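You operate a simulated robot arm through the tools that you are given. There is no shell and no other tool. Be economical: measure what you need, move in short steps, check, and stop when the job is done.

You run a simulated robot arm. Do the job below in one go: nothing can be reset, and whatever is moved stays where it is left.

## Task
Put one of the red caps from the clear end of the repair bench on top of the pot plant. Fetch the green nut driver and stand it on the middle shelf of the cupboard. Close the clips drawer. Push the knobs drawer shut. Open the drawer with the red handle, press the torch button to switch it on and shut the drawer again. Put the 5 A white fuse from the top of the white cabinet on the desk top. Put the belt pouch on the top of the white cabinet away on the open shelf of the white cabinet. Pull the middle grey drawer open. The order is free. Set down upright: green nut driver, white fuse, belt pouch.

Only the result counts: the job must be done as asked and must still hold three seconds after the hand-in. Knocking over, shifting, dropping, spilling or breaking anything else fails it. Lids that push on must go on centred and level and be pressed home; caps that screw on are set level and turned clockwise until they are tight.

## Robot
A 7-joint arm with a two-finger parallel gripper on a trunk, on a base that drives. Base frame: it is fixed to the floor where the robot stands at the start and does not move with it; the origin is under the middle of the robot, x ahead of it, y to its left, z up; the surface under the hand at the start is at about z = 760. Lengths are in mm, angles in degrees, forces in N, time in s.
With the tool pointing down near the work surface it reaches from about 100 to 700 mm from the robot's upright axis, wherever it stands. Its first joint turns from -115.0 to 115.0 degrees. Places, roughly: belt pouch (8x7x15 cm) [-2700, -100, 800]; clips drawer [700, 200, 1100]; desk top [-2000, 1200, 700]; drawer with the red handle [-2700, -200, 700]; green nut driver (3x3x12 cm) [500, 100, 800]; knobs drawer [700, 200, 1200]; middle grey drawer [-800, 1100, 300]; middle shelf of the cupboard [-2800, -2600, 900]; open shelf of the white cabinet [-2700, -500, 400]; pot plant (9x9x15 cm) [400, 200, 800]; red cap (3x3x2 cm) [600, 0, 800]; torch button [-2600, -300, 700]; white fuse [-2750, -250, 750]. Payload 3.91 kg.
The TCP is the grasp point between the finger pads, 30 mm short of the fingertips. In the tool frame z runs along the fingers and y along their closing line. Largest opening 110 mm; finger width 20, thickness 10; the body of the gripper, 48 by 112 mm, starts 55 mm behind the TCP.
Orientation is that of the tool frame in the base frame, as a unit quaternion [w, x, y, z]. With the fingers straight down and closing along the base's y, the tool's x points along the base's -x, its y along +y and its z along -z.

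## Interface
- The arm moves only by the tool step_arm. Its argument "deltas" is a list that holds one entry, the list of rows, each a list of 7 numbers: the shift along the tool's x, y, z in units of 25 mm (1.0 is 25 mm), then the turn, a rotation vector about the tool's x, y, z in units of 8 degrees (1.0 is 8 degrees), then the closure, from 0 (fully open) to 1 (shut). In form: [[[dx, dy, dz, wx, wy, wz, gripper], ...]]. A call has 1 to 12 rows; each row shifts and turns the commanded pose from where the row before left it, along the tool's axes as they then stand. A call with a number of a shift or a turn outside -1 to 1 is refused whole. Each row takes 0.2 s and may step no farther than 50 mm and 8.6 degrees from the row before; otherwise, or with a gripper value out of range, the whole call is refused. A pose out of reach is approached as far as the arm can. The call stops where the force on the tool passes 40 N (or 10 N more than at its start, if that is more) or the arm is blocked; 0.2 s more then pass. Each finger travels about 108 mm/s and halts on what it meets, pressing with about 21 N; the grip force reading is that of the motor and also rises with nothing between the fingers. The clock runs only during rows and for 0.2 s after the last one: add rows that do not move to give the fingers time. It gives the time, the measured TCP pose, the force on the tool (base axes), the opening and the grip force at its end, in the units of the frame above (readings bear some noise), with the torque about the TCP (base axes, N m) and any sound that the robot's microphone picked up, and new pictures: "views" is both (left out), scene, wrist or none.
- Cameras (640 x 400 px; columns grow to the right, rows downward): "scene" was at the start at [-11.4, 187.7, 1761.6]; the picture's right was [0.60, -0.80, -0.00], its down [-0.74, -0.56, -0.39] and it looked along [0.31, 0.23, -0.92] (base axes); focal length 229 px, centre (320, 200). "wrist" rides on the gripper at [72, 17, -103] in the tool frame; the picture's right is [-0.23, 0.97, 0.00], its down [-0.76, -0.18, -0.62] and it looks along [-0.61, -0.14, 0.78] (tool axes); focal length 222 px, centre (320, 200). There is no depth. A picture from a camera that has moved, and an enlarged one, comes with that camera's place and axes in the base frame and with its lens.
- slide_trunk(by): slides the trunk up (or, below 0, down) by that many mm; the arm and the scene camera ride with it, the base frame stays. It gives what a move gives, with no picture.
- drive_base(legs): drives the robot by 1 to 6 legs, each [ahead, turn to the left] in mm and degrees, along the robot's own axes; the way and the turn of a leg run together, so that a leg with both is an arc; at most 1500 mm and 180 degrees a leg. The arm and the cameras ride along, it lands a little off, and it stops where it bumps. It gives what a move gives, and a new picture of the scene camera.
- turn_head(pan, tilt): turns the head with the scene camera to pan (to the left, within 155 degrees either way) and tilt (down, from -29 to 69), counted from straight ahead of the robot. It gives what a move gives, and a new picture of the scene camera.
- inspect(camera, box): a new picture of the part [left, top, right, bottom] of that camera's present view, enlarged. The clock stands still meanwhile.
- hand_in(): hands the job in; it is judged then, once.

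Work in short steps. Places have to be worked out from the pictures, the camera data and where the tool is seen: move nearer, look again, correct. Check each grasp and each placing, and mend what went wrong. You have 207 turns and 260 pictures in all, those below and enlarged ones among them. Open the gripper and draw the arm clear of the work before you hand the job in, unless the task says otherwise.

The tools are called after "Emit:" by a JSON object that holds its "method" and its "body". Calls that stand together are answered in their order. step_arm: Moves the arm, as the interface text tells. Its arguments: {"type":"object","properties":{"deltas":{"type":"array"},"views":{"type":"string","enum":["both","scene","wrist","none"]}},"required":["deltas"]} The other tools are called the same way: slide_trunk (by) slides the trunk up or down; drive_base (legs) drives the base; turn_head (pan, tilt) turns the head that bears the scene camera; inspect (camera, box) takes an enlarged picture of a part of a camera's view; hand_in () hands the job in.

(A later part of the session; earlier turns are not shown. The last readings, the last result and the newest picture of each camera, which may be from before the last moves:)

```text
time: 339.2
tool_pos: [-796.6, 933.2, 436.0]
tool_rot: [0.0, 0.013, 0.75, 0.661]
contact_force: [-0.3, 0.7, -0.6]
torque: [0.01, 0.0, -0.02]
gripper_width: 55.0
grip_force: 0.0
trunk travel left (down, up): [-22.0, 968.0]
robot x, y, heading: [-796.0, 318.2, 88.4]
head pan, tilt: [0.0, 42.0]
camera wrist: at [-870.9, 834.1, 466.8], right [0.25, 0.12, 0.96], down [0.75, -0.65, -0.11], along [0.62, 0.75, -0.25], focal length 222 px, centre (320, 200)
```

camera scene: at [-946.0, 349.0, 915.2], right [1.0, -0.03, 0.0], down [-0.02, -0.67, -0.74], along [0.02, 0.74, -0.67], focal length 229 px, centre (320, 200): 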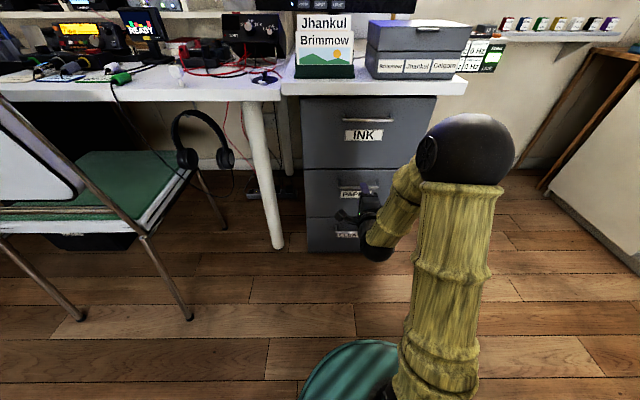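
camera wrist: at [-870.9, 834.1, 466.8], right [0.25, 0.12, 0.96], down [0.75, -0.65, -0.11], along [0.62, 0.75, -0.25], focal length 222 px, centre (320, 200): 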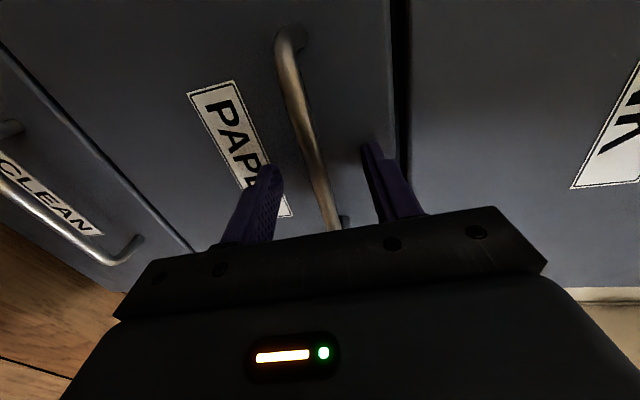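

The bar lies between the fingers. Close and pull a little with the arm, then with the base.

Emit:
{"method": "step_arm", "body": {"deltas": [[[0, 0, 0, 0, 0, 0, 0.7], [0, 0, 0, 0, 0, 0, 0.85], [0, 0, 0, 0, 0, 0, 1], [0, 0, 0, 0, 0, 0, 1]]], "views": "none"}}

Emit:
{"method": "drive_base", "body": {"legs": [[-100, 0]]}}

```text
time: 340.2
tool_pos: [-796.5, 935.1, 438.3]
tool_rot: [0.0, 0.012, 0.75, 0.662]
contact_force: [1.0, 0.9, 11.0]
torque: [0.01, -0.86, 0.18]
gripper_width: 9.6
grip_force: 45.3
trunk travel left (down, up): [-22.0, 968.0]
robot x, y, heading: [-794.7, 319.6, 88.2]
head pan, tilt: [0.0, 42.0]
```

```text
time: 341.5
tool_pos: [-798.5, 833.9, 437.8]
tool_rot: [0.0, 0.013, 0.75, 0.662]
contact_force: [11.9, -0.4, 20.0]
torque: [0.04, -0.83, -0.05]
gripper_width: 9.4
grip_force: 44.5
trunk travel left (down, up): [-22.0, 968.0]
robot x, y, heading: [-798.1, 216.4, 88.7]
head pan, tilt: [0.0, 42.0]
camera scene: at [-948.7, 248.5, 915.4], right [1.0, -0.03, 0.0], down [-0.02, -0.67, -0.74], along [0.02, 0.74, -0.67], focal length 229 px, centre (320, 200)
```

scene: 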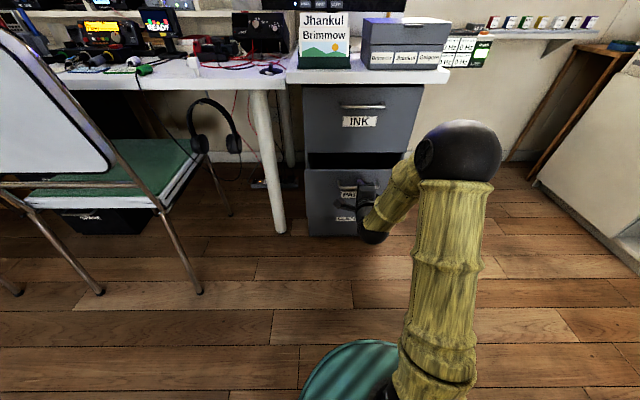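

Drawer out 100 mm. Pull further by 180.

Emit:
{"method": "drive_base", "body": {"legs": [[-180, 0]]}}

```text
time: 343.1
tool_pos: [-802.9, 654.0, 439.1]
tool_rot: [0.002, 0.015, 0.75, 0.662]
contact_force: [23.4, -0.6, 12.1]
torque: [0.02, -0.92, -0.5]
gripper_width: 9.5
grip_force: 44.6
trunk travel left (down, up): [-22.0, 968.0]
robot x, y, heading: [-804.2, 38.9, 88.4]
head pan, tilt: [0.0, 42.0]
camera scene: at [-953.4, 67.6, 915.4], right [1.0, -0.03, 0.0], down [-0.02, -0.67, -0.74], along [0.02, 0.74, -0.67], focal length 229 px, centre (320, 200)
```

scene: 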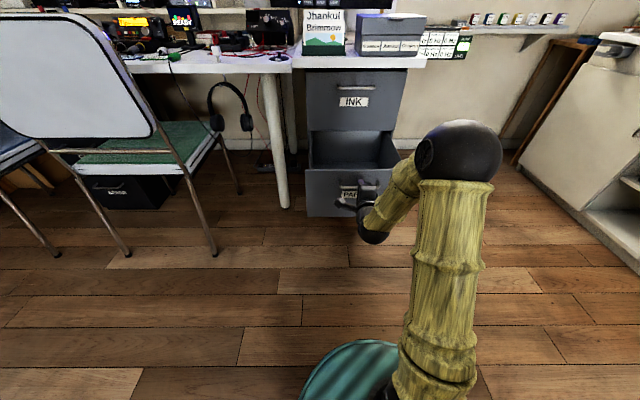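

Open 280 mm and still moving; pull a bit further to the stop.

Emit:
{"method": "step_arm", "body": {"deltas": [[[-0.3, 0, 0, 0, 0, 0, 1]]], "views": "none"}}

Emit:
{"method": "drive_base", "body": {"legs": [[-80, 0]]}}

```text
time: 343.6
tool_pos: [-802.5, 653.8, 438.4]
tool_rot: [-0.003, 0.009, 0.748, 0.663]
contact_force: [-31.8, 1.6, 4.5]
torque: [0.0, -0.79, -0.51]
gripper_width: 9.5
grip_force: 45.1
trunk travel left (down, up): [-22.0, 968.0]
robot x, y, heading: [-800.9, 39.5, 88.3]
head pan, tilt: [0.0, 42.0]
```

```text
time: 344.4
tool_pos: [-797.6, 628.8, 439.4]
tool_rot: [0.001, 0.012, 0.747, 0.664]
contact_force: [-1.3, 0.9, -2.2]
torque: [-0.05, -0.74, -0.09]
gripper_width: 9.6
grip_force: 45.7
trunk travel left (down, up): [-22.0, 968.0]
robot x, y, heading: [-805.7, 12.2, 88.4]
head pan, tilt: [0.0, 42.0]
stopped in leg 1: the force on the tool passed its limit at 89 N (the readings are from after the stop); the commanded pose is now the measured one
camera scene: at [-955.0, 40.9, 915.2], right [1.0, -0.03, 0.0], down [-0.02, -0.67, -0.74], along [0.02, 0.74, -0.67], focal length 229 px, centre (320, 200)
```

scene: 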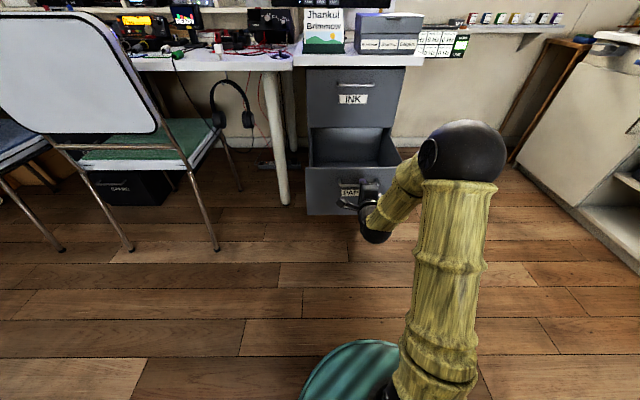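

The drawer is at its end stop (≈305 mm open). Release, back away, raise the trunk and head for the white cabinet.

Emit:
{"method": "step_arm", "body": {"deltas": [[[0, 0, 0, 0, 0, 0, 0.8], [0, 0, 0, 0, 0, 0, 0.6], [0, 0, 0, 0, 0, 0, 0.5]]], "views": "none"}}

Emit:
{"method": "drive_base", "body": {"legs": [[-150, 0]]}}

Emit:
{"method": "slide_trunk", "body": {"by": 400}}

Emit:
{"method": "slide_trunk", "body": {"by": 200}}

Emit:
{"method": "step_arm", "body": {"deltas": [[[0, 0, 0, 0, 0, -1, 0.5], [0, 0, 0, 0, 0, -1, 0.5], [0, 0, 0, 0, 0, -1, 0.5], [0, 0, 0, 0, 0, -1, 0.5], [0, 0, 0, 0, 0, -1, 0.5], [0, 0, 0, 0, 0, -1, 0.5], [0, 0, 0, 0, 0, -1, 0.5], [0, 0, 0, 0, 0, -1, 0.5], [0, 0, 0, 0, 0, -1, 0.5], [0, 0, 0, 0, 0, -1, 0.5], [0, 0, 0, 0, 0, -1, 0.5], [0, 0, 0, 0, 0, -0.25, 0.5]]], "views": "none"}}

Emit:
{"method": "drive_base", "body": {"legs": [[0, 91.5], [1030, 0]]}}

```text
time: 345.2
tool_pos: [-797.4, 628.5, 439.1]
tool_rot: [0.001, 0.012, 0.747, 0.664]
contact_force: [0.1, 0.3, -0.4]
torque: [-0.02, 0.04, 0.0]
gripper_width: 55.1
grip_force: 0.1
trunk travel left (down, up): [-22.0, 968.0]
robot x, y, heading: [-803.6, 12.6, 88.2]
head pan, tilt: [0.0, 42.0]
```

```text
time: 346.7
tool_pos: [-801.7, 477.6, 440.3]
tool_rot: [0.001, 0.014, 0.747, 0.665]
contact_force: [0.1, -0.6, -0.5]
torque: [0.0, -0.02, 0.0]
gripper_width: 55.0
grip_force: 0.0
trunk travel left (down, up): [-22.0, 968.0]
robot x, y, heading: [-810.8, -140.2, 88.2]
head pan, tilt: [0.0, 42.0]
camera scene: at [-959.2, -109.6, 915.2], right [1.0, -0.03, 0.0], down [-0.02, -0.67, -0.74], along [0.02, 0.74, -0.67], focal length 229 px, centre (320, 200)
```

scene: 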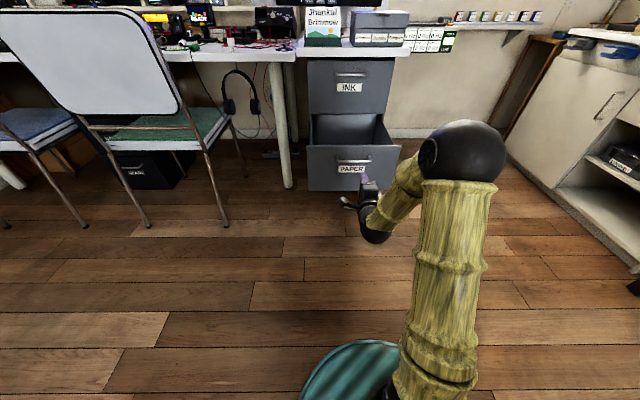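

```text
time: 350.6
tool_pos: [-802.5, 477.5, 839.7]
tool_rot: [0.001, 0.013, 0.747, 0.665]
contact_force: [-0.3, 0.1, 0.8]
torque: [0.04, 0.0, 0.02]
gripper_width: 55.0
grip_force: 0.2
trunk travel left (down, up): [-422.0, 568.0]
robot x, y, heading: [-812.2, -137.7, 88.3]
head pan, tilt: [0.0, 42.0]
```

```text
time: 352.7
tool_pos: [-801.7, 476.9, 1040.0]
tool_rot: [0.001, 0.013, 0.747, 0.664]
contact_force: [-0.4, 0.3, -1.1]
torque: [0.0, -0.04, 0.03]
gripper_width: 55.2
grip_force: 0.1
trunk travel left (down, up): [-622.0, 368.0]
robot x, y, heading: [-808.0, -139.2, 87.9]
head pan, tilt: [0.0, 42.0]
```

```text
time: 355.3
tool_pos: [-801.4, 477.0, 1040.9]
tool_rot: [0.472, -0.519, 0.537, 0.468]
contact_force: [-1.4, -0.3, 0.6]
torque: [0.0, -0.03, 0.01]
gripper_width: 55.0
grip_force: 0.1
trunk travel left (down, up): [-622.0, 368.0]
robot x, y, heading: [-806.2, -136.5, 88.4]
head pan, tilt: [0.0, 42.0]
```

```text
time: 367.3
tool_pos: [-2444.3, -213.6, 1039.6]
tool_rot: [0.021, 0.747, 0.012, -0.664]
contact_force: [0.0, 0.3, 0.8]
torque: [-0.01, -0.01, -0.03]
gripper_width: 54.9
grip_force: 0.1
trunk travel left (down, up): [-622.0, 368.0]
robot x, y, heading: [-1830.2, -177.0, -177.9]
head pan, tilt: [0.0, 42.0]
camera scene: at [-1845.0, -329.4, 1515.2], right [-0.04, 1.0, 0.0], down [0.67, 0.03, -0.74], along [-0.74, -0.03, -0.67], focal length 229 px, centre (320, 200)
```

scene: 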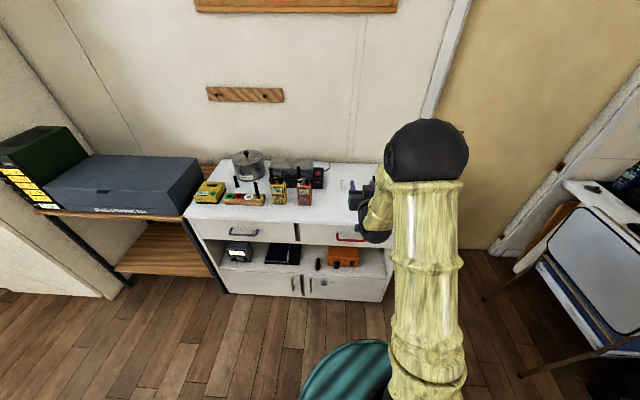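

Zoom on the pouch and on the free part of the open shelf right of the orange box.

Emit:
{"method": "inspect", "body": {"camera": "scene", "box": [280, 150, 420, 290]}}

Emit:
{"method": "inspect", "body": {"camera": "wrist", "box": [0, 0, 640, 400]}}

```text
2.86 times, centred on (350, 220) of scene
camera zoom: at [-1845.0, -329.4, 1515.2], right [-0.04, 1.0, 0.0], down [0.67, 0.03, -0.74], along [-0.74, -0.03, -0.67], focal length 654 px, centre (234, 143)
```

zoom: 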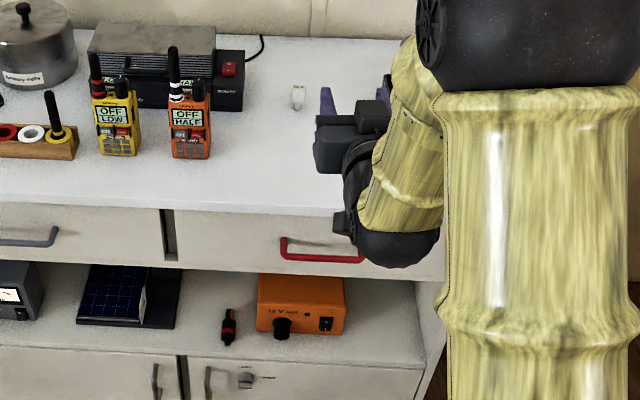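

```text
1.00 times, centred on (320, 200) of wrist (not enlarged: the box is as wide or as high as the picture)
camera zoom: at [-2332.6, -225.5, 979.1], right [0.02, -0.97, 0.24], down [0.52, 0.22, 0.83], along [-0.85, 0.11, 0.51], focal length 222 px, centre (320, 200)
```

zoom: 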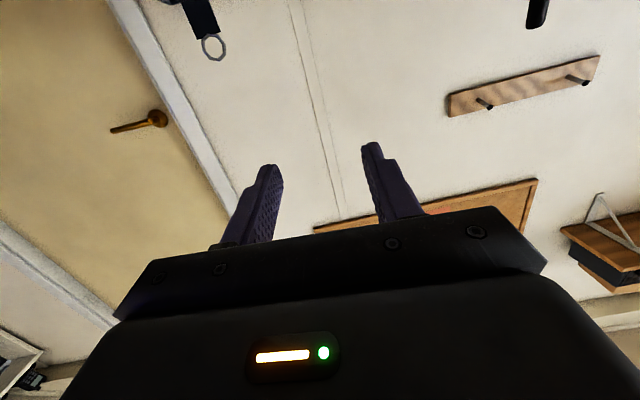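

Free shelf area: y≈-134…15, floor z≈335. Plan: grip the pouch with the tool pitched ~45°, then place it there. Reposition the base to y≈-75 and pitch the tool.

Emit:
{"method": "step_arm", "body": {"deltas": [[[0, 0, 0, 0, 1, 0, 0.2], [0, 0, 0, 0, 1, 0, 0.2], [0, 0, 0, 0, 1, 0, 0.1], [0, 0, 0, 0, 1, 0, 0], [0, 0, 0, 0, 0.4, 0, 0]]], "views": "none"}}

Emit:
{"method": "drive_base", "body": {"legs": [[0, -90], [105, 0], [0, 88]]}}

Emit:
{"method": "inspect", "body": {"camera": "wrist", "box": [0, 0, 640, 400]}}

```text
time: 368.5
tool_pos: [-2441.8, -212.5, 1040.7]
tool_rot: [0.017, 0.913, 0.019, -0.407]
contact_force: [-0.2, -0.1, -0.5]
torque: [-0.01, 0.02, 0.04]
gripper_width: 109.9
grip_force: 0.1
trunk travel left (down, up): [-622.0, 368.0]
robot x, y, heading: [-1830.7, -174.8, -177.5]
head pan, tilt: [0.0, 42.0]
```

```text
time: 380.6
tool_pos: [-2450.1, -138.6, 1039.7]
tool_rot: [0.027, 0.912, 0.041, -0.407]
contact_force: [-0.5, 0.7, 0.1]
torque: [-0.03, 0.0, -0.03]
gripper_width: 110.0
grip_force: 0.0
trunk travel left (down, up): [-622.0, 368.0]
robot x, y, heading: [-1833.9, -72.5, -175.0]
head pan, tilt: [0.0, 42.0]
camera scene: at [-1847.4, -225.8, 1515.2], right [-0.09, 1.0, 0.0], down [0.67, 0.06, -0.74], along [-0.74, -0.06, -0.67], focal length 229 px, centre (320, 200)
```

scene: 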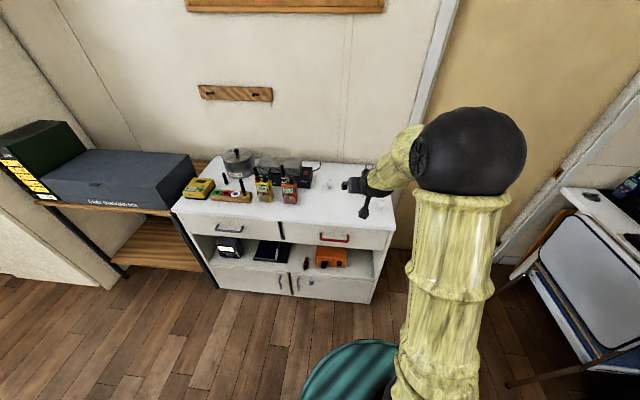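

```text
1.00 times, centred on (320, 200) of wrist (not enlarged: the box is as wide or as high as the picture)
camera zoom: at [-2324.4, -143.4, 1054.5], right [-0.06, -0.98, 0.18], down [-0.06, 0.19, 0.98], along [-1.0, 0.05, -0.07], focal length 222 px, centre (320, 200)
```

zoom: 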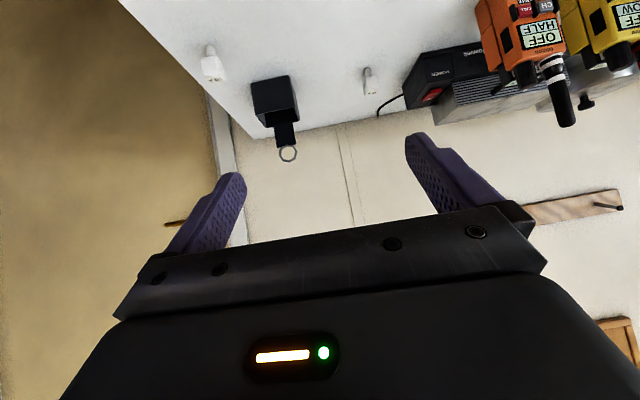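

Correct the heading by -5°, then measure the pouch.

Emit:
{"method": "drive_base", "body": {"legs": [[0, -5]]}}

Emit:
{"method": "inspect", "body": {"camera": "wrist", "box": [160, 20, 400, 180]}}

Emit:
{"method": "inspect", "body": {"camera": "scene", "box": [280, 120, 440, 220]}}

```text
time: 381.6
tool_pos: [-2453.9, -84.0, 1039.4]
tool_rot: [0.009, 0.913, 0.0, -0.408]
contact_force: [-0.8, 0.5, -0.3]
torque: [0.04, 0.01, 0.0]
gripper_width: 109.8
grip_force: 0.0
trunk travel left (down, up): [-622.0, 368.0]
robot x, y, heading: [-1838.6, -70.5, 179.9]
head pan, tilt: [0.0, 42.0]
camera scene: at [-1861.0, -224.1, 1515.2], right [0.0, 1.0, 0.0], down [0.67, 0.0, -0.74], along [-0.74, 0.0, -0.67], focal length 229 px, centre (320, 200)
```

scene: 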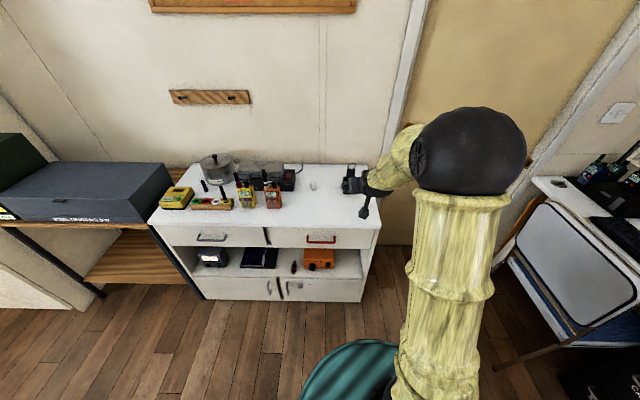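

```text
2.50 times, centred on (280, 100) of wrist
camera zoom: at [-2328.7, -100.3, 1054.4], right [-0.14, -0.97, 0.18], down [-0.05, 0.19, 0.98], along [-0.99, 0.13, -0.07], focal length 555 px, centre (420, 450)
```

zoom: 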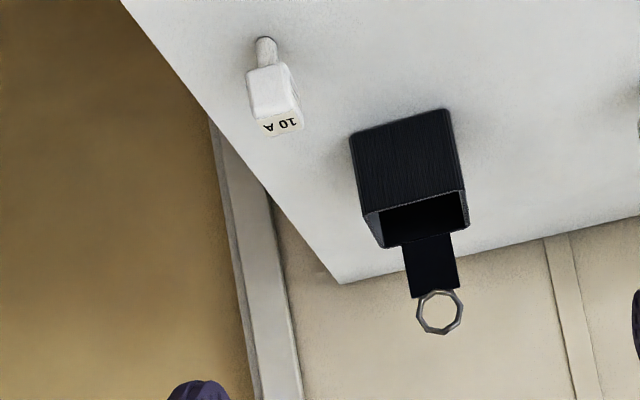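

```text
4.00 times, centred on (360, 170) of scene
camera zoom: at [-1861.0, -224.1, 1515.2], right [0.0, 1.0, 0.0], down [0.67, 0.0, -0.74], along [-0.74, 0.0, -0.67], focal length 915 px, centre (160, 320)
```

zoom: 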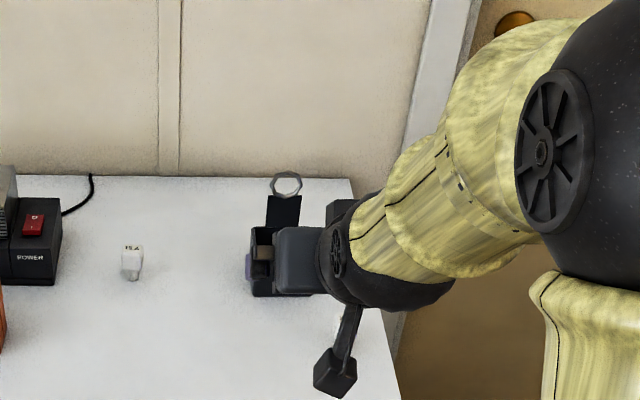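

Pouch: front face at x≈-2700, y -113…-44 (70 wide), box top ≈857. I'll come straight down over it with TCP ≈(-2722,-78). Drive 185 mm ahead, then reach forward high above.

Emit:
{"method": "drive_base", "body": {"legs": [[185, 0]]}}

Emit:
{"method": "step_arm", "body": {"deltas": [[[-0.67, -0.1, 0.74, 0, 0, 0, 0.14], [-0.67, -0.1, 0.74, 0, 0, 0, 0.14], [-0.67, 0, 0.74, 0, 0, 0, 0.14]]], "views": "none"}}

Emit:
{"method": "slide_trunk", "body": {"by": -60}}

Emit:
{"method": "inspect", "body": {"camera": "wrist", "box": [0, 0, 640, 400]}}

```text
time: 383.3
tool_pos: [-2642.3, -82.5, 1039.7]
tool_rot: [0.007, 0.913, -0.002, -0.407]
contact_force: [-0.8, 0.5, -0.5]
torque: [0.0, 0.03, -0.01]
gripper_width: 110.0
grip_force: 0.0
trunk travel left (down, up): [-622.0, 368.0]
robot x, y, heading: [-2029.5, -69.2, 179.9]
head pan, tilt: [0.0, 42.0]
camera scene: at [-2050.5, -223.7, 1515.2], right [0.0, 1.0, 0.0], down [0.67, 0.0, -0.74], along [-0.74, 0.0, -0.67], focal length 229 px, centre (320, 200)
```

scene: 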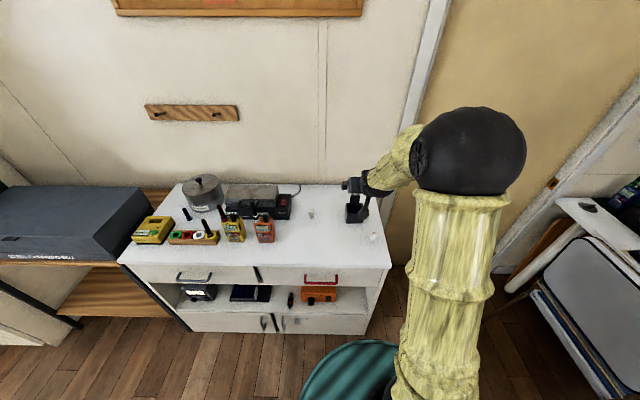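

```text
time: 384.1
tool_pos: [-2718.1, -76.3, 1042.1]
tool_rot: [0.007, 0.913, -0.002, -0.408]
contact_force: [0.2, 0.3, 0.4]
torque: [0.0, -0.02, -0.04]
gripper_width: 94.3
grip_force: 0.0
trunk travel left (down, up): [-622.0, 368.0]
robot x, y, heading: [-2027.8, -70.0, 179.6]
head pan, tilt: [0.0, 42.0]
```

```text
time: 385.1
tool_pos: [-2717.9, -76.1, 983.0]
tool_rot: [0.008, 0.913, 0.0, -0.407]
contact_force: [0.1, 0.6, 0.8]
torque: [-0.01, 0.01, -0.02]
gripper_width: 94.5
grip_force: 0.0
trunk travel left (down, up): [-562.0, 428.0]
robot x, y, heading: [-2025.7, -69.6, 179.8]
head pan, tilt: [0.0, 42.0]
```

```text
1.00 times, centred on (320, 200) of wrist (not enlarged: the box is as wide or as high as the picture)
camera zoom: at [-2592.9, -93.3, 996.7], right [-0.15, -0.97, 0.18], down [-0.04, 0.19, 0.98], along [-0.99, 0.14, -0.07], focal length 222 px, centre (320, 200)
```

zoom: 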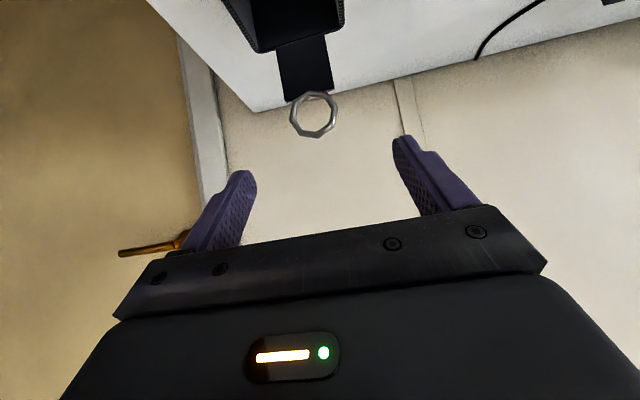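

Aligned. Descend 110 and look again.

Emit:
{"method": "slide_trunk", "body": {"by": -110}}

Emit:
{"method": "inspect", "body": {"camera": "wrist", "box": [0, 0, 640, 400]}}

Emit:
{"method": "inspect", "body": {"camera": "scene", "box": [300, 100, 420, 220]}}

```text
time: 386.5
tool_pos: [-2717.7, -76.0, 873.5]
tool_rot: [0.008, 0.913, -0.002, -0.407]
contact_force: [-0.4, -0.2, -0.3]
torque: [-0.01, 0.01, -0.01]
gripper_width: 94.7
grip_force: 0.0
trunk travel left (down, up): [-452.0, 538.0]
robot x, y, heading: [-2023.8, -73.8, 180.0]
head pan, tilt: [0.0, 42.0]
```

```text
1.00 times, centred on (320, 200) of wrist (not enlarged: the box is as wide or as high as the picture)
camera zoom: at [-2592.9, -93.3, 886.7], right [-0.15, -0.97, 0.18], down [-0.04, 0.19, 0.98], along [-0.99, 0.14, -0.07], focal length 222 px, centre (320, 200)
```

zoom: 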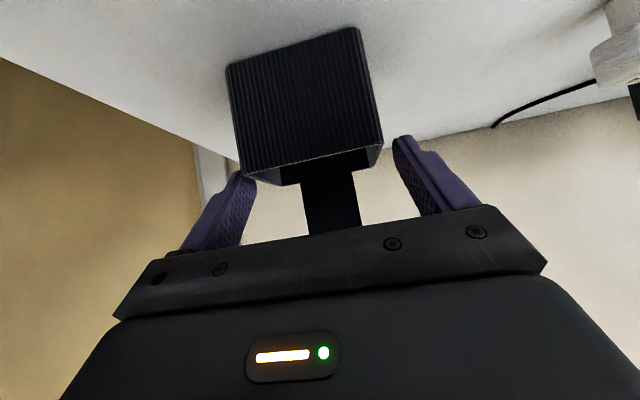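

```text
3.33 times, centred on (360, 160) of scene
camera zoom: at [-2049.7, -223.6, 1345.2], right [0.0, 1.0, 0.0], down [0.67, 0.0, -0.74], along [-0.74, 0.0, -0.67], focal length 762 px, centre (187, 333)
```

zoom: 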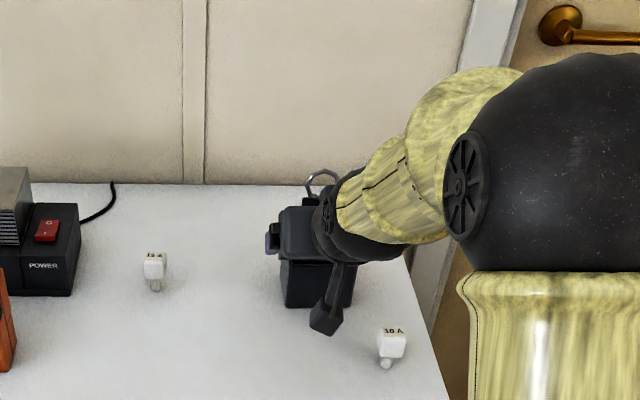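

Pouch centred (y -111…-42). Lower 37 mm and grip.

Emit:
{"method": "slide_trunk", "body": {"by": -37}}

Emit:
{"method": "step_arm", "body": {"deltas": [[[0, 0, 0, 0, 0, 0, 0.2], [0, 0, 0, 0, 0, 0, 0.27], [0, 0, 0, 0, 0, 0, 0.34], [0, 0, 0, 0, 0, 0, 0.5], [0, 0, 0, 0, 0, 0, 0.7], [0, 0, 0, 0, 0, 0, 1]]], "views": "wrist"}}

```text
time: 387.4
tool_pos: [-2717.6, -76.2, 834.7]
tool_rot: [0.008, 0.913, 0.0, -0.407]
contact_force: [0.2, 0.5, -0.1]
torque: [-0.03, 0.01, -0.04]
gripper_width: 94.6
grip_force: 0.1
trunk travel left (down, up): [-415.0, 575.0]
robot x, y, heading: [-2028.7, -73.5, 179.6]
head pan, tilt: [0.0, 42.0]
```

```text
time: 388.8
tool_pos: [-2717.9, -76.5, 835.6]
tool_rot: [0.007, 0.913, -0.001, -0.407]
contact_force: [-0.4, -1.2, -0.3]
torque: [0.06, -0.01, 0.02]
gripper_width: 73.9
grip_force: 21.3
trunk travel left (down, up): [-415.0, 575.0]
robot x, y, heading: [-2028.1, -70.8, 179.8]
head pan, tilt: [0.0, 42.0]
camera wrist: at [-2592.9, -93.4, 849.7], right [-0.15, -0.97, 0.18], down [-0.04, 0.19, 0.98], along [-0.99, 0.14, -0.07], focal length 222 px, centre (320, 200)
```

wrist: 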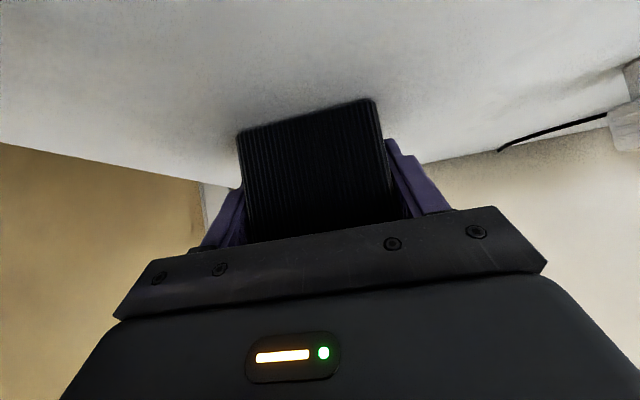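

Pouch gripped (74 mm). Lift and back away clear of the cabinet.

Emit:
{"method": "slide_trunk", "body": {"by": 130}}

Emit:
{"method": "drive_base", "body": {"legs": [[-380, 0]]}}

Emit:
{"method": "inspect", "body": {"camera": "wrist", "box": [0, 0, 640, 400]}}

```text
time: 390.3
tool_pos: [-2716.8, -77.9, 964.9]
tool_rot: [0.008, 0.913, -0.001, -0.408]
contact_force: [0.2, -0.6, -1.8]
torque: [-0.01, 0.0, -0.02]
gripper_width: 73.7
grip_force: 21.2
trunk travel left (down, up): [-545.0, 445.0]
robot x, y, heading: [-2023.6, -72.6, 179.8]
head pan, tilt: [0.0, 42.0]
```

```text
time: 393.0
tool_pos: [-2341.8, -80.0, 965.8]
tool_rot: [0.009, 0.913, 0.0, -0.407]
contact_force: [0.3, -0.3, -0.7]
torque: [-0.01, -0.04, 0.0]
gripper_width: 73.8
grip_force: 20.8
trunk travel left (down, up): [-545.0, 445.0]
robot x, y, heading: [-1654.9, -68.6, 180.2]
head pan, tilt: [0.0, 42.0]
camera scene: at [-1673.3, -224.6, 1438.2], right [0.0, 1.0, 0.0], down [0.67, 0.0, -0.74], along [-0.74, 0.0, -0.67], focal length 229 px, centre (320, 200)
```

scene: 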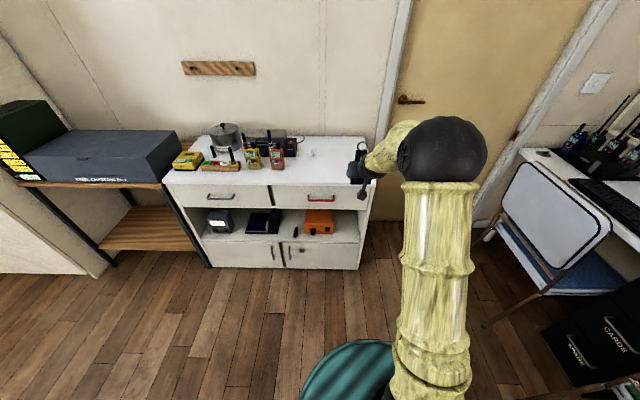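

```text
1.00 times, centred on (320, 200) of wrist (not enlarged: the box is as wide or as high as the picture)
camera zoom: at [-2216.9, -96.0, 979.6], right [-0.14, -0.97, 0.18], down [-0.05, 0.19, 0.98], along [-0.99, 0.13, -0.07], focal length 222 px, centre (320, 200)
```

zoom: 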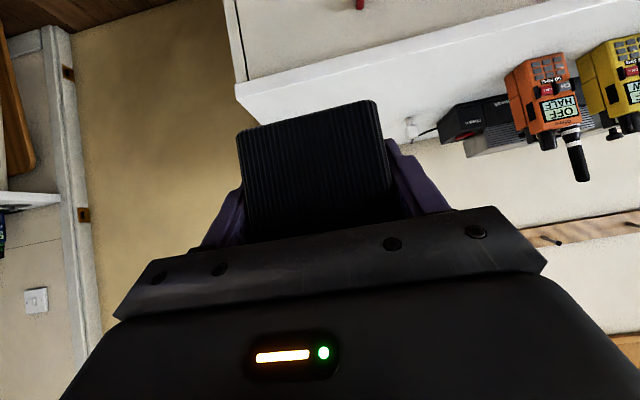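

Lower to shelf height in front of the cabinet, and look at the shelf.

Emit:
{"method": "slide_trunk", "body": {"by": -400}}

Emit:
{"method": "slide_trunk", "body": {"by": -120}}

Emit:
{"method": "turn_head", "body": {"pan": 0, "tilt": 30}}

Emit:
{"method": "inspect", "body": {"camera": "scene", "box": [270, 120, 430, 240]}}

Emit:
{"method": "inspect", "body": {"camera": "wrist", "box": [0, 0, 640, 400]}}

```text
time: 396.9
tool_pos: [-2341.4, -80.6, 565.3]
tool_rot: [0.008, 0.913, 0.0, -0.408]
contact_force: [0.6, 0.1, -0.8]
torque: [0.02, 0.0, 0.01]
gripper_width: 74.1
grip_force: 20.7
trunk travel left (down, up): [-145.0, 845.0]
robot x, y, heading: [-1646.9, -72.3, 180.1]
head pan, tilt: [0.0, 42.0]
```

```text
time: 398.4
tool_pos: [-2341.6, -80.0, 445.2]
tool_rot: [0.008, 0.913, 0.0, -0.408]
contact_force: [0.5, 0.3, -1.1]
torque: [0.03, 0.0, -0.01]
gripper_width: 73.8
grip_force: 20.7
trunk travel left (down, up): [-25.0, 965.0]
robot x, y, heading: [-1652.8, -74.1, 180.1]
head pan, tilt: [0.0, 42.0]
```

```text
time: 399.1
tool_pos: [-2340.7, -78.9, 445.4]
tool_rot: [0.008, 0.913, 0.0, -0.407]
contact_force: [-0.1, -0.4, -0.7]
torque: [0.02, 0.0, -0.01]
gripper_width: 73.9
grip_force: 21.2
trunk travel left (down, up): [-25.0, 965.0]
robot x, y, heading: [-1654.3, -70.4, 179.8]
head pan, tilt: [0.0, 30.0]
camera scene: at [-1680.2, -224.6, 936.4], right [0.0, 1.0, 0.0], down [0.5, 0.0, -0.87], along [-0.87, 0.0, -0.5], focal length 229 px, centre (320, 200)
```

scene: 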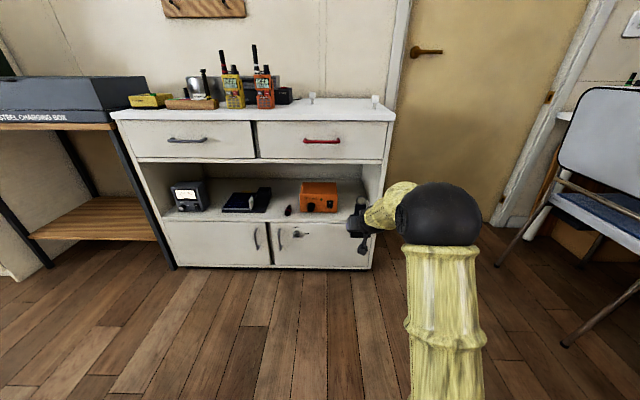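

```text
3.33 times, centred on (350, 180) of scene
camera zoom: at [-1680.2, -224.6, 936.4], right [0.0, 1.0, 0.0], down [0.5, 0.0, -0.87], along [-0.87, 0.0, -0.5], focal length 762 px, centre (220, 267)
```

zoom: 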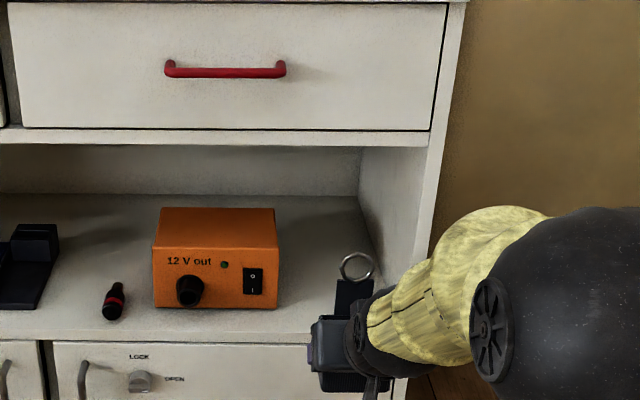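

```text
1.00 times, centred on (320, 200) of wrist (not enlarged: the box is as wide or as high as the picture)
camera zoom: at [-2216.9, -96.0, 459.5], right [-0.14, -0.97, 0.18], down [-0.05, 0.19, 0.98], along [-0.99, 0.13, -0.07], focal length 222 px, centre (320, 200)
```

zoom: 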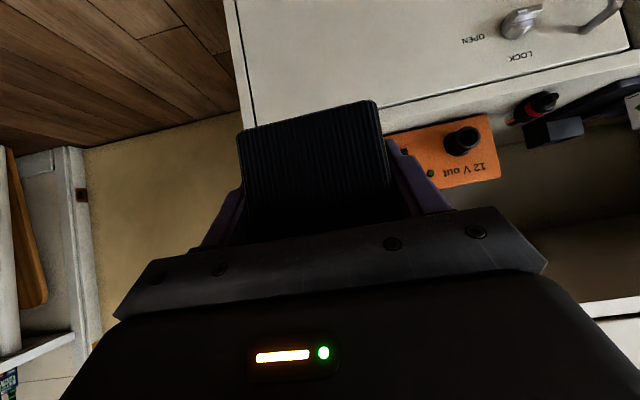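

Shelf floor ≈362 at x≈-2515; free y -142…16. Shift to y≈-63 and drive 215 mm forward with the pouch ≈40 mm above the shelf.

Emit:
{"method": "step_arm", "body": {"deltas": [[[0, -0.66, 0, 0, 0, 0, 1]]], "views": "none"}}

Emit:
{"method": "drive_base", "body": {"legs": [[120, 0]]}}

Emit:
{"method": "inspect", "body": {"camera": "scene", "box": [290, 120, 450, 240]}}

```text
time: 399.5
tool_pos: [-2342.5, -62.8, 445.0]
tool_rot: [0.008, 0.913, 0.001, -0.407]
contact_force: [-0.5, -0.6, -0.4]
torque: [-0.03, -0.02, 0.0]
gripper_width: 74.0
grip_force: 20.2
trunk travel left (down, up): [-25.0, 965.0]
robot x, y, heading: [-1652.3, -75.0, 179.9]
head pan, tilt: [0.0, 30.0]
```

```text
time: 400.9
tool_pos: [-2465.6, -60.7, 445.1]
tool_rot: [0.009, 0.913, 0.001, -0.407]
contact_force: [-0.3, -0.6, -1.5]
torque: [0.01, -0.04, -0.01]
gripper_width: 73.9
grip_force: 21.5
trunk travel left (down, up): [-25.0, 965.0]
robot x, y, heading: [-1775.3, -70.0, 180.2]
head pan, tilt: [0.0, 30.0]
camera scene: at [-1802.8, -224.6, 936.5], right [0.0, 1.0, 0.0], down [0.5, 0.0, -0.87], along [-0.87, 0.0, -0.5], focal length 229 px, centre (320, 200)
```

scene: 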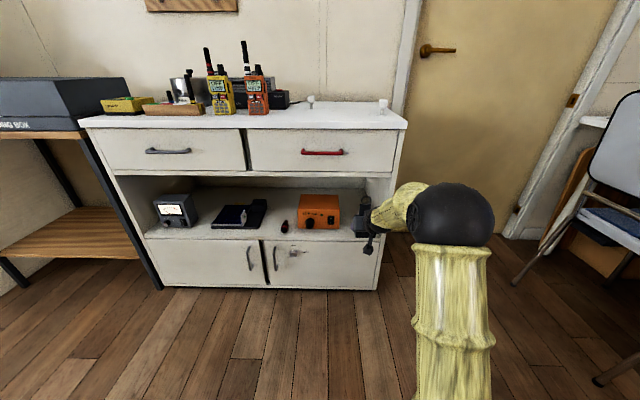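

```text
3.33 times, centred on (370, 180) of scene
camera zoom: at [-1802.8, -224.6, 936.5], right [0.0, 1.0, 0.0], down [0.5, 0.0, -0.87], along [-0.87, 0.0, -0.5], focal length 762 px, centre (153, 267)
```

zoom: 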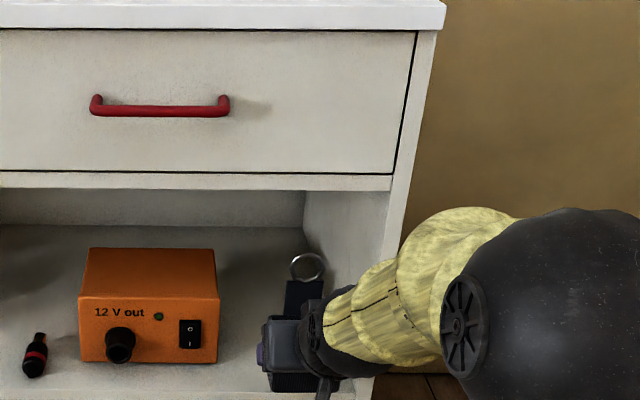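

Clearances OK. Drive 95 mm further in, shifting 4 mm left.

Emit:
{"method": "step_arm", "body": {"deltas": [[[0, 0.16, 0, 0, 0, 0, 1]]], "views": "none"}}

Emit:
{"method": "drive_base", "body": {"legs": [[95, 0]]}}

Emit:
{"method": "inspect", "body": {"camera": "wrist", "box": [0, 0, 640, 400]}}

Emit:
{"method": "inspect", "body": {"camera": "scene", "box": [290, 120, 450, 240]}}

```text
time: 401.3
tool_pos: [-2466.2, -66.0, 446.2]
tool_rot: [0.008, 0.913, 0.0, -0.408]
contact_force: [0.9, 0.9, -1.6]
torque: [0.0, -0.03, 0.02]
gripper_width: 73.8
grip_force: 21.1
trunk travel left (down, up): [-25.0, 965.0]
robot x, y, heading: [-1772.6, -72.9, 179.9]
head pan, tilt: [0.0, 30.0]
```

```text
time: 402.5
tool_pos: [-2560.2, -66.1, 444.3]
tool_rot: [0.008, 0.913, 0.0, -0.408]
contact_force: [0.3, 0.6, -0.2]
torque: [-0.01, -0.05, -0.02]
gripper_width: 74.0
grip_force: 21.2
trunk travel left (down, up): [-25.0, 965.0]
robot x, y, heading: [-1870.8, -69.9, 179.7]
head pan, tilt: [0.0, 30.0]
camera scene: at [-1897.6, -224.4, 936.5], right [0.0, 1.0, 0.0], down [0.5, 0.0, -0.87], along [-0.87, 0.0, -0.5], focal length 229 px, centre (320, 200)
```

scene: 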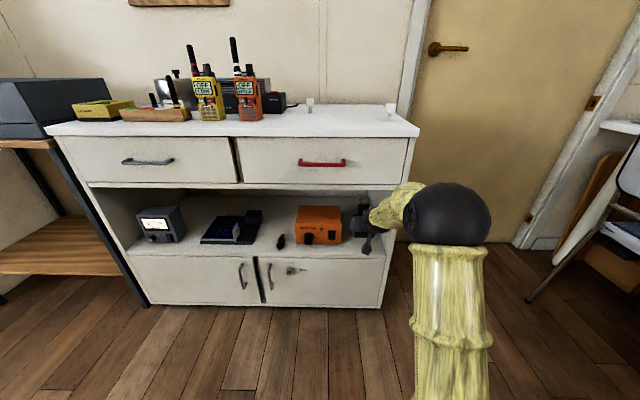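

```text
1.00 times, centred on (320, 200) of wrist (not enlarged: the box is as wide or as high as the picture)
camera zoom: at [-2435.5, -82.6, 459.5], right [-0.15, -0.97, 0.18], down [-0.05, 0.19, 0.98], along [-0.99, 0.13, -0.07], focal length 222 px, centre (320, 200)
```

zoom: 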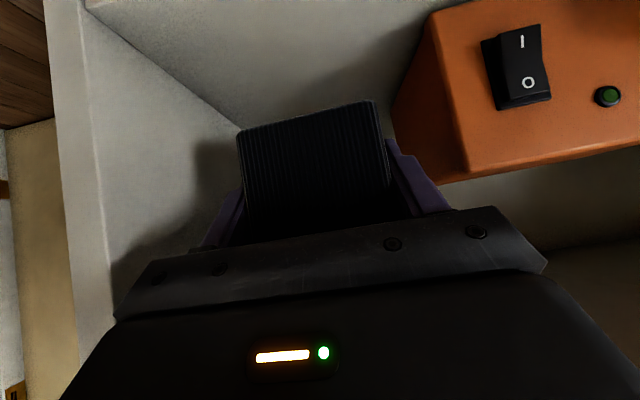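

```text
3.33 times, centred on (370, 180) of scene
camera zoom: at [-1897.6, -224.4, 936.5], right [0.0, 1.0, 0.0], down [0.5, 0.0, -0.87], along [-0.87, 0.0, -0.5], focal length 762 px, centre (153, 267)
```

zoom: 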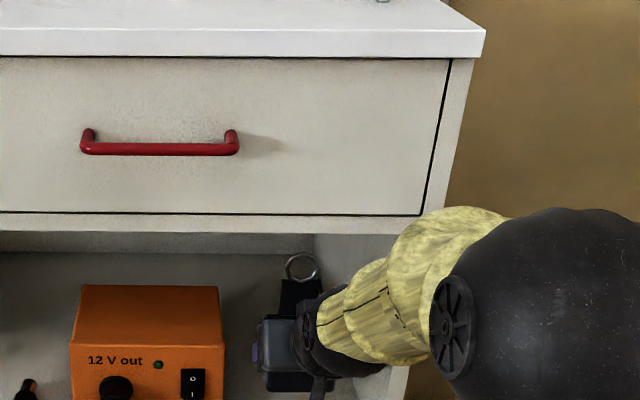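

Well placed. Lower ~34 mm with the arm, then feel for the shelf.

Emit:
{"method": "step_arm", "body": {"deltas": [[[0.37, 0, 0.335, 0, 0, 0, 1], [0.37, 0, 0.335, 0, 0, 0, 1], [0.26, 0, 0.235, 0, 0, 0, 1], [0, 0, 0, 0, 0, 0, 1]]], "views": "none"}}

Emit:
{"method": "step_arm", "body": {"deltas": [[[0.09, 0, 0.08, 0, 0, 0, 1], [0.09, 0, 0.08, 0, 0, 0, 1], [0, 0, 0, 0, 0, 0, 1]]], "views": "wrist"}}

```text
time: 403.5
tool_pos: [-2558.8, -66.2, 410.8]
tool_rot: [0.009, 0.913, 0.0, -0.408]
contact_force: [0.4, 0.4, 0.1]
torque: [0.0, 0.01, -0.02]
gripper_width: 73.8
grip_force: 21.4
trunk travel left (down, up): [-25.0, 965.0]
robot x, y, heading: [-1866.4, -72.9, 180.2]
head pan, tilt: [0.0, 30.0]
```

```text
time: 404.3
tool_pos: [-2561.1, -67.0, 405.8]
tool_rot: [0.008, 0.913, 0.0, -0.407]
contact_force: [-0.3, -0.8, -1.5]
torque: [0.0, -0.03, -0.01]
gripper_width: 73.8
grip_force: 20.9
trunk travel left (down, up): [-25.0, 965.0]
robot x, y, heading: [-1867.0, -72.0, 180.1]
head pan, tilt: [0.0, 30.0]
camera wrist: at [-2435.2, -83.6, 419.8], right [-0.15, -0.97, 0.18], down [-0.05, 0.19, 0.98], along [-0.99, 0.13, -0.07], focal length 222 px, centre (320, 200)
```

wrist: 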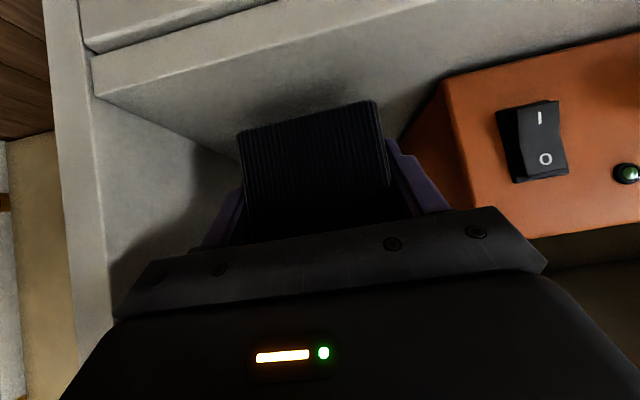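

Emit:
{"method": "step_arm", "body": {"deltas": [[[0.09, 0, 0.08, 0, 0, 0, 1], [0, 0, 0, 0, 0, 0, 1]]], "views": "none"}}

Emit:
{"method": "step_arm", "body": {"deltas": [[[0.09, 0, 0.08, 0, 0, 0, 1], [0, 0, 0, 0, 0, 0, 1]]], "views": "none"}}

Emit:
{"method": "step_arm", "body": {"deltas": [[[0.09, 0, 0.08, 0, 0, 0, 1], [0, 0, 0, 0, 0, 0, 1]]], "views": "none"}}

Emit:
{"method": "step_arm", "body": {"deltas": [[[0.09, 0, 0.08, 0, 0, 0, 1], [0, 0, 0, 0, 0, 0, 1]]], "views": "none"}}

```text
time: 404.9
tool_pos: [-2560.7, -66.1, 404.2]
tool_rot: [0.008, 0.913, 0.0, -0.407]
contact_force: [-0.2, 0.2, -1.8]
torque: [0.0, 0.02, -0.02]
gripper_width: 73.8
grip_force: 20.6
trunk travel left (down, up): [-25.0, 965.0]
robot x, y, heading: [-1869.5, -68.5, 180.0]
head pan, tilt: [0.0, 30.0]
```

```text
time: 405.5
tool_pos: [-2560.5, -66.7, 402.0]
tool_rot: [0.008, 0.913, 0.0, -0.408]
contact_force: [-0.3, 0.6, 0.1]
torque: [0.03, -0.01, 0.0]
gripper_width: 73.8
grip_force: 21.1
trunk travel left (down, up): [-25.0, 965.0]
robot x, y, heading: [-1868.1, -67.7, 180.0]
head pan, tilt: [0.0, 30.0]
```

```text
time: 406.1
tool_pos: [-2560.0, -67.3, 398.3]
tool_rot: [0.008, 0.913, 0.0, -0.408]
contact_force: [0.8, 0.1, -0.9]
torque: [0.01, 0.02, -0.02]
gripper_width: 73.7
grip_force: 21.0
trunk travel left (down, up): [-25.0, 965.0]
robot x, y, heading: [-1867.0, -72.6, 179.9]
head pan, tilt: [0.0, 30.0]
```

```text
time: 406.7
tool_pos: [-2560.3, -66.7, 394.0]
tool_rot: [0.008, 0.913, 0.0, -0.408]
contact_force: [0.1, -1.2, -0.9]
torque: [0.01, 0.0, 0.0]
gripper_width: 73.7
grip_force: 20.6
trunk travel left (down, up): [-25.0, 965.0]
robot x, y, heading: [-1869.4, -70.7, 180.2]
head pan, tilt: [0.0, 30.0]
```

Emit:
{"method": "step_arm", "body": {"deltas": [[[0.09, 0, 0.08, 0, 0, 0, 1], [0.09, 0, 0.08, 0, 0, 0, 1], [0, 0, 0, 0, 0, 0, 1]]], "views": "none"}}

Emit:
{"method": "step_arm", "body": {"deltas": [[[0.09, 0, 0.08, 0, 0, 0, 1], [0, 0, 0, 0, 0, 0, 1]]], "views": "none"}}

Emit:
{"method": "step_arm", "body": {"deltas": [[[0.09, 0, 0.08, 0, 0, 0, 1], [0, 0, 0, 0, 0, 0, 1]]], "views": "both"}}

```text
time: 407.5
tool_pos: [-2560.4, -67.4, 388.5]
tool_rot: [0.008, 0.913, 0.0, -0.408]
contact_force: [0.8, -0.3, 2.1]
torque: [0.05, 0.06, 0.03]
gripper_width: 73.8
grip_force: 21.3
trunk travel left (down, up): [-25.0, 965.0]
robot x, y, heading: [-1869.4, -68.8, 179.9]
head pan, tilt: [0.0, 30.0]
```

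```text
time: 408.1
tool_pos: [-2561.1, -65.9, 387.9]
tool_rot: [0.007, 0.911, 0.0, -0.411]
contact_force: [4.2, 0.2, 19.6]
torque: [0.78, -0.51, -0.17]
gripper_width: 74.2
grip_force: 20.9
trunk travel left (down, up): [-25.0, 965.0]
robot x, y, heading: [-1870.7, -72.6, 180.0]
head pan, tilt: [0.0, 30.0]
```

```text
time: 408.7
tool_pos: [-2560.8, -66.2, 385.7]
tool_rot: [0.008, 0.911, 0.0, -0.411]
contact_force: [-3.8, 1.6, 25.9]
torque: [0.7, 0.0, -0.03]
gripper_width: 74.0
grip_force: 20.6
trunk travel left (down, up): [-25.0, 965.0]
robot x, y, heading: [-1867.6, -72.3, 180.0]
head pan, tilt: [0.0, 30.0]
camera scene: at [-1895.9, -224.5, 936.7], right [0.0, 1.0, 0.0], down [0.5, 0.0, -0.87], along [-0.87, 0.0, -0.5], focal length 229 px, centre (320, 200)
camera wrist: at [-2436.2, -83.6, 399.1], right [-0.14, -0.97, 0.18], down [-0.04, 0.19, 0.98], along [-0.99, 0.13, -0.06], focal length 222 px, centre (320, 200)
```

scene: 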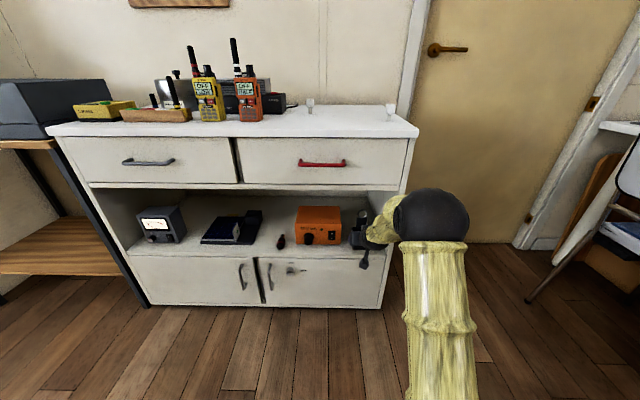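
wrist: 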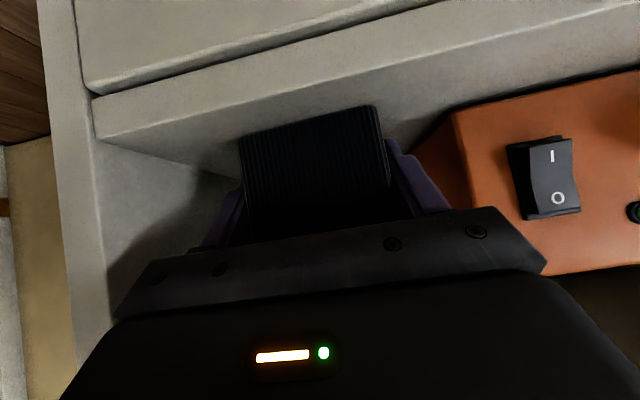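

The pouch touches down (20–26 N). Ease up 2 mm, open gently to ~92 mm.

Emit:
{"method": "step_arm", "body": {"deltas": [[[-0.06, 0, -0.054, 0, 0, 0, 1], [0, 0, 0, 0, 0, 0, 0.34], [0, 0, 0, 0, 0, 0, 0.3], [0, 0, 0, 0, 0, 0, 0.24], [0, 0, 0, 0, 0, 0, 0.18], [0, 0, 0, 0, 0, 0, 0.17]]], "views": "wrist"}}

```text
time: 410.1
tool_pos: [-2559.8, -67.7, 384.5]
tool_rot: [0.009, 0.913, 0.0, -0.408]
contact_force: [0.2, -0.2, -0.7]
torque: [-0.03, 0.01, 0.01]
gripper_width: 91.2
grip_force: 0.1
trunk travel left (down, up): [-25.0, 965.0]
robot x, y, heading: [-1868.9, -75.0, 179.7]
head pan, tilt: [0.0, 30.0]
camera wrist: at [-2435.5, -84.0, 398.4], right [-0.15, -0.97, 0.18], down [-0.05, 0.19, 0.98], along [-0.99, 0.13, -0.07], focal length 222 px, centre (320, 200)
```

wrist: 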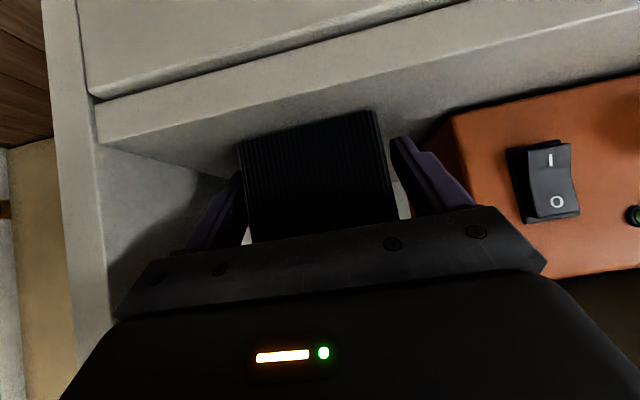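

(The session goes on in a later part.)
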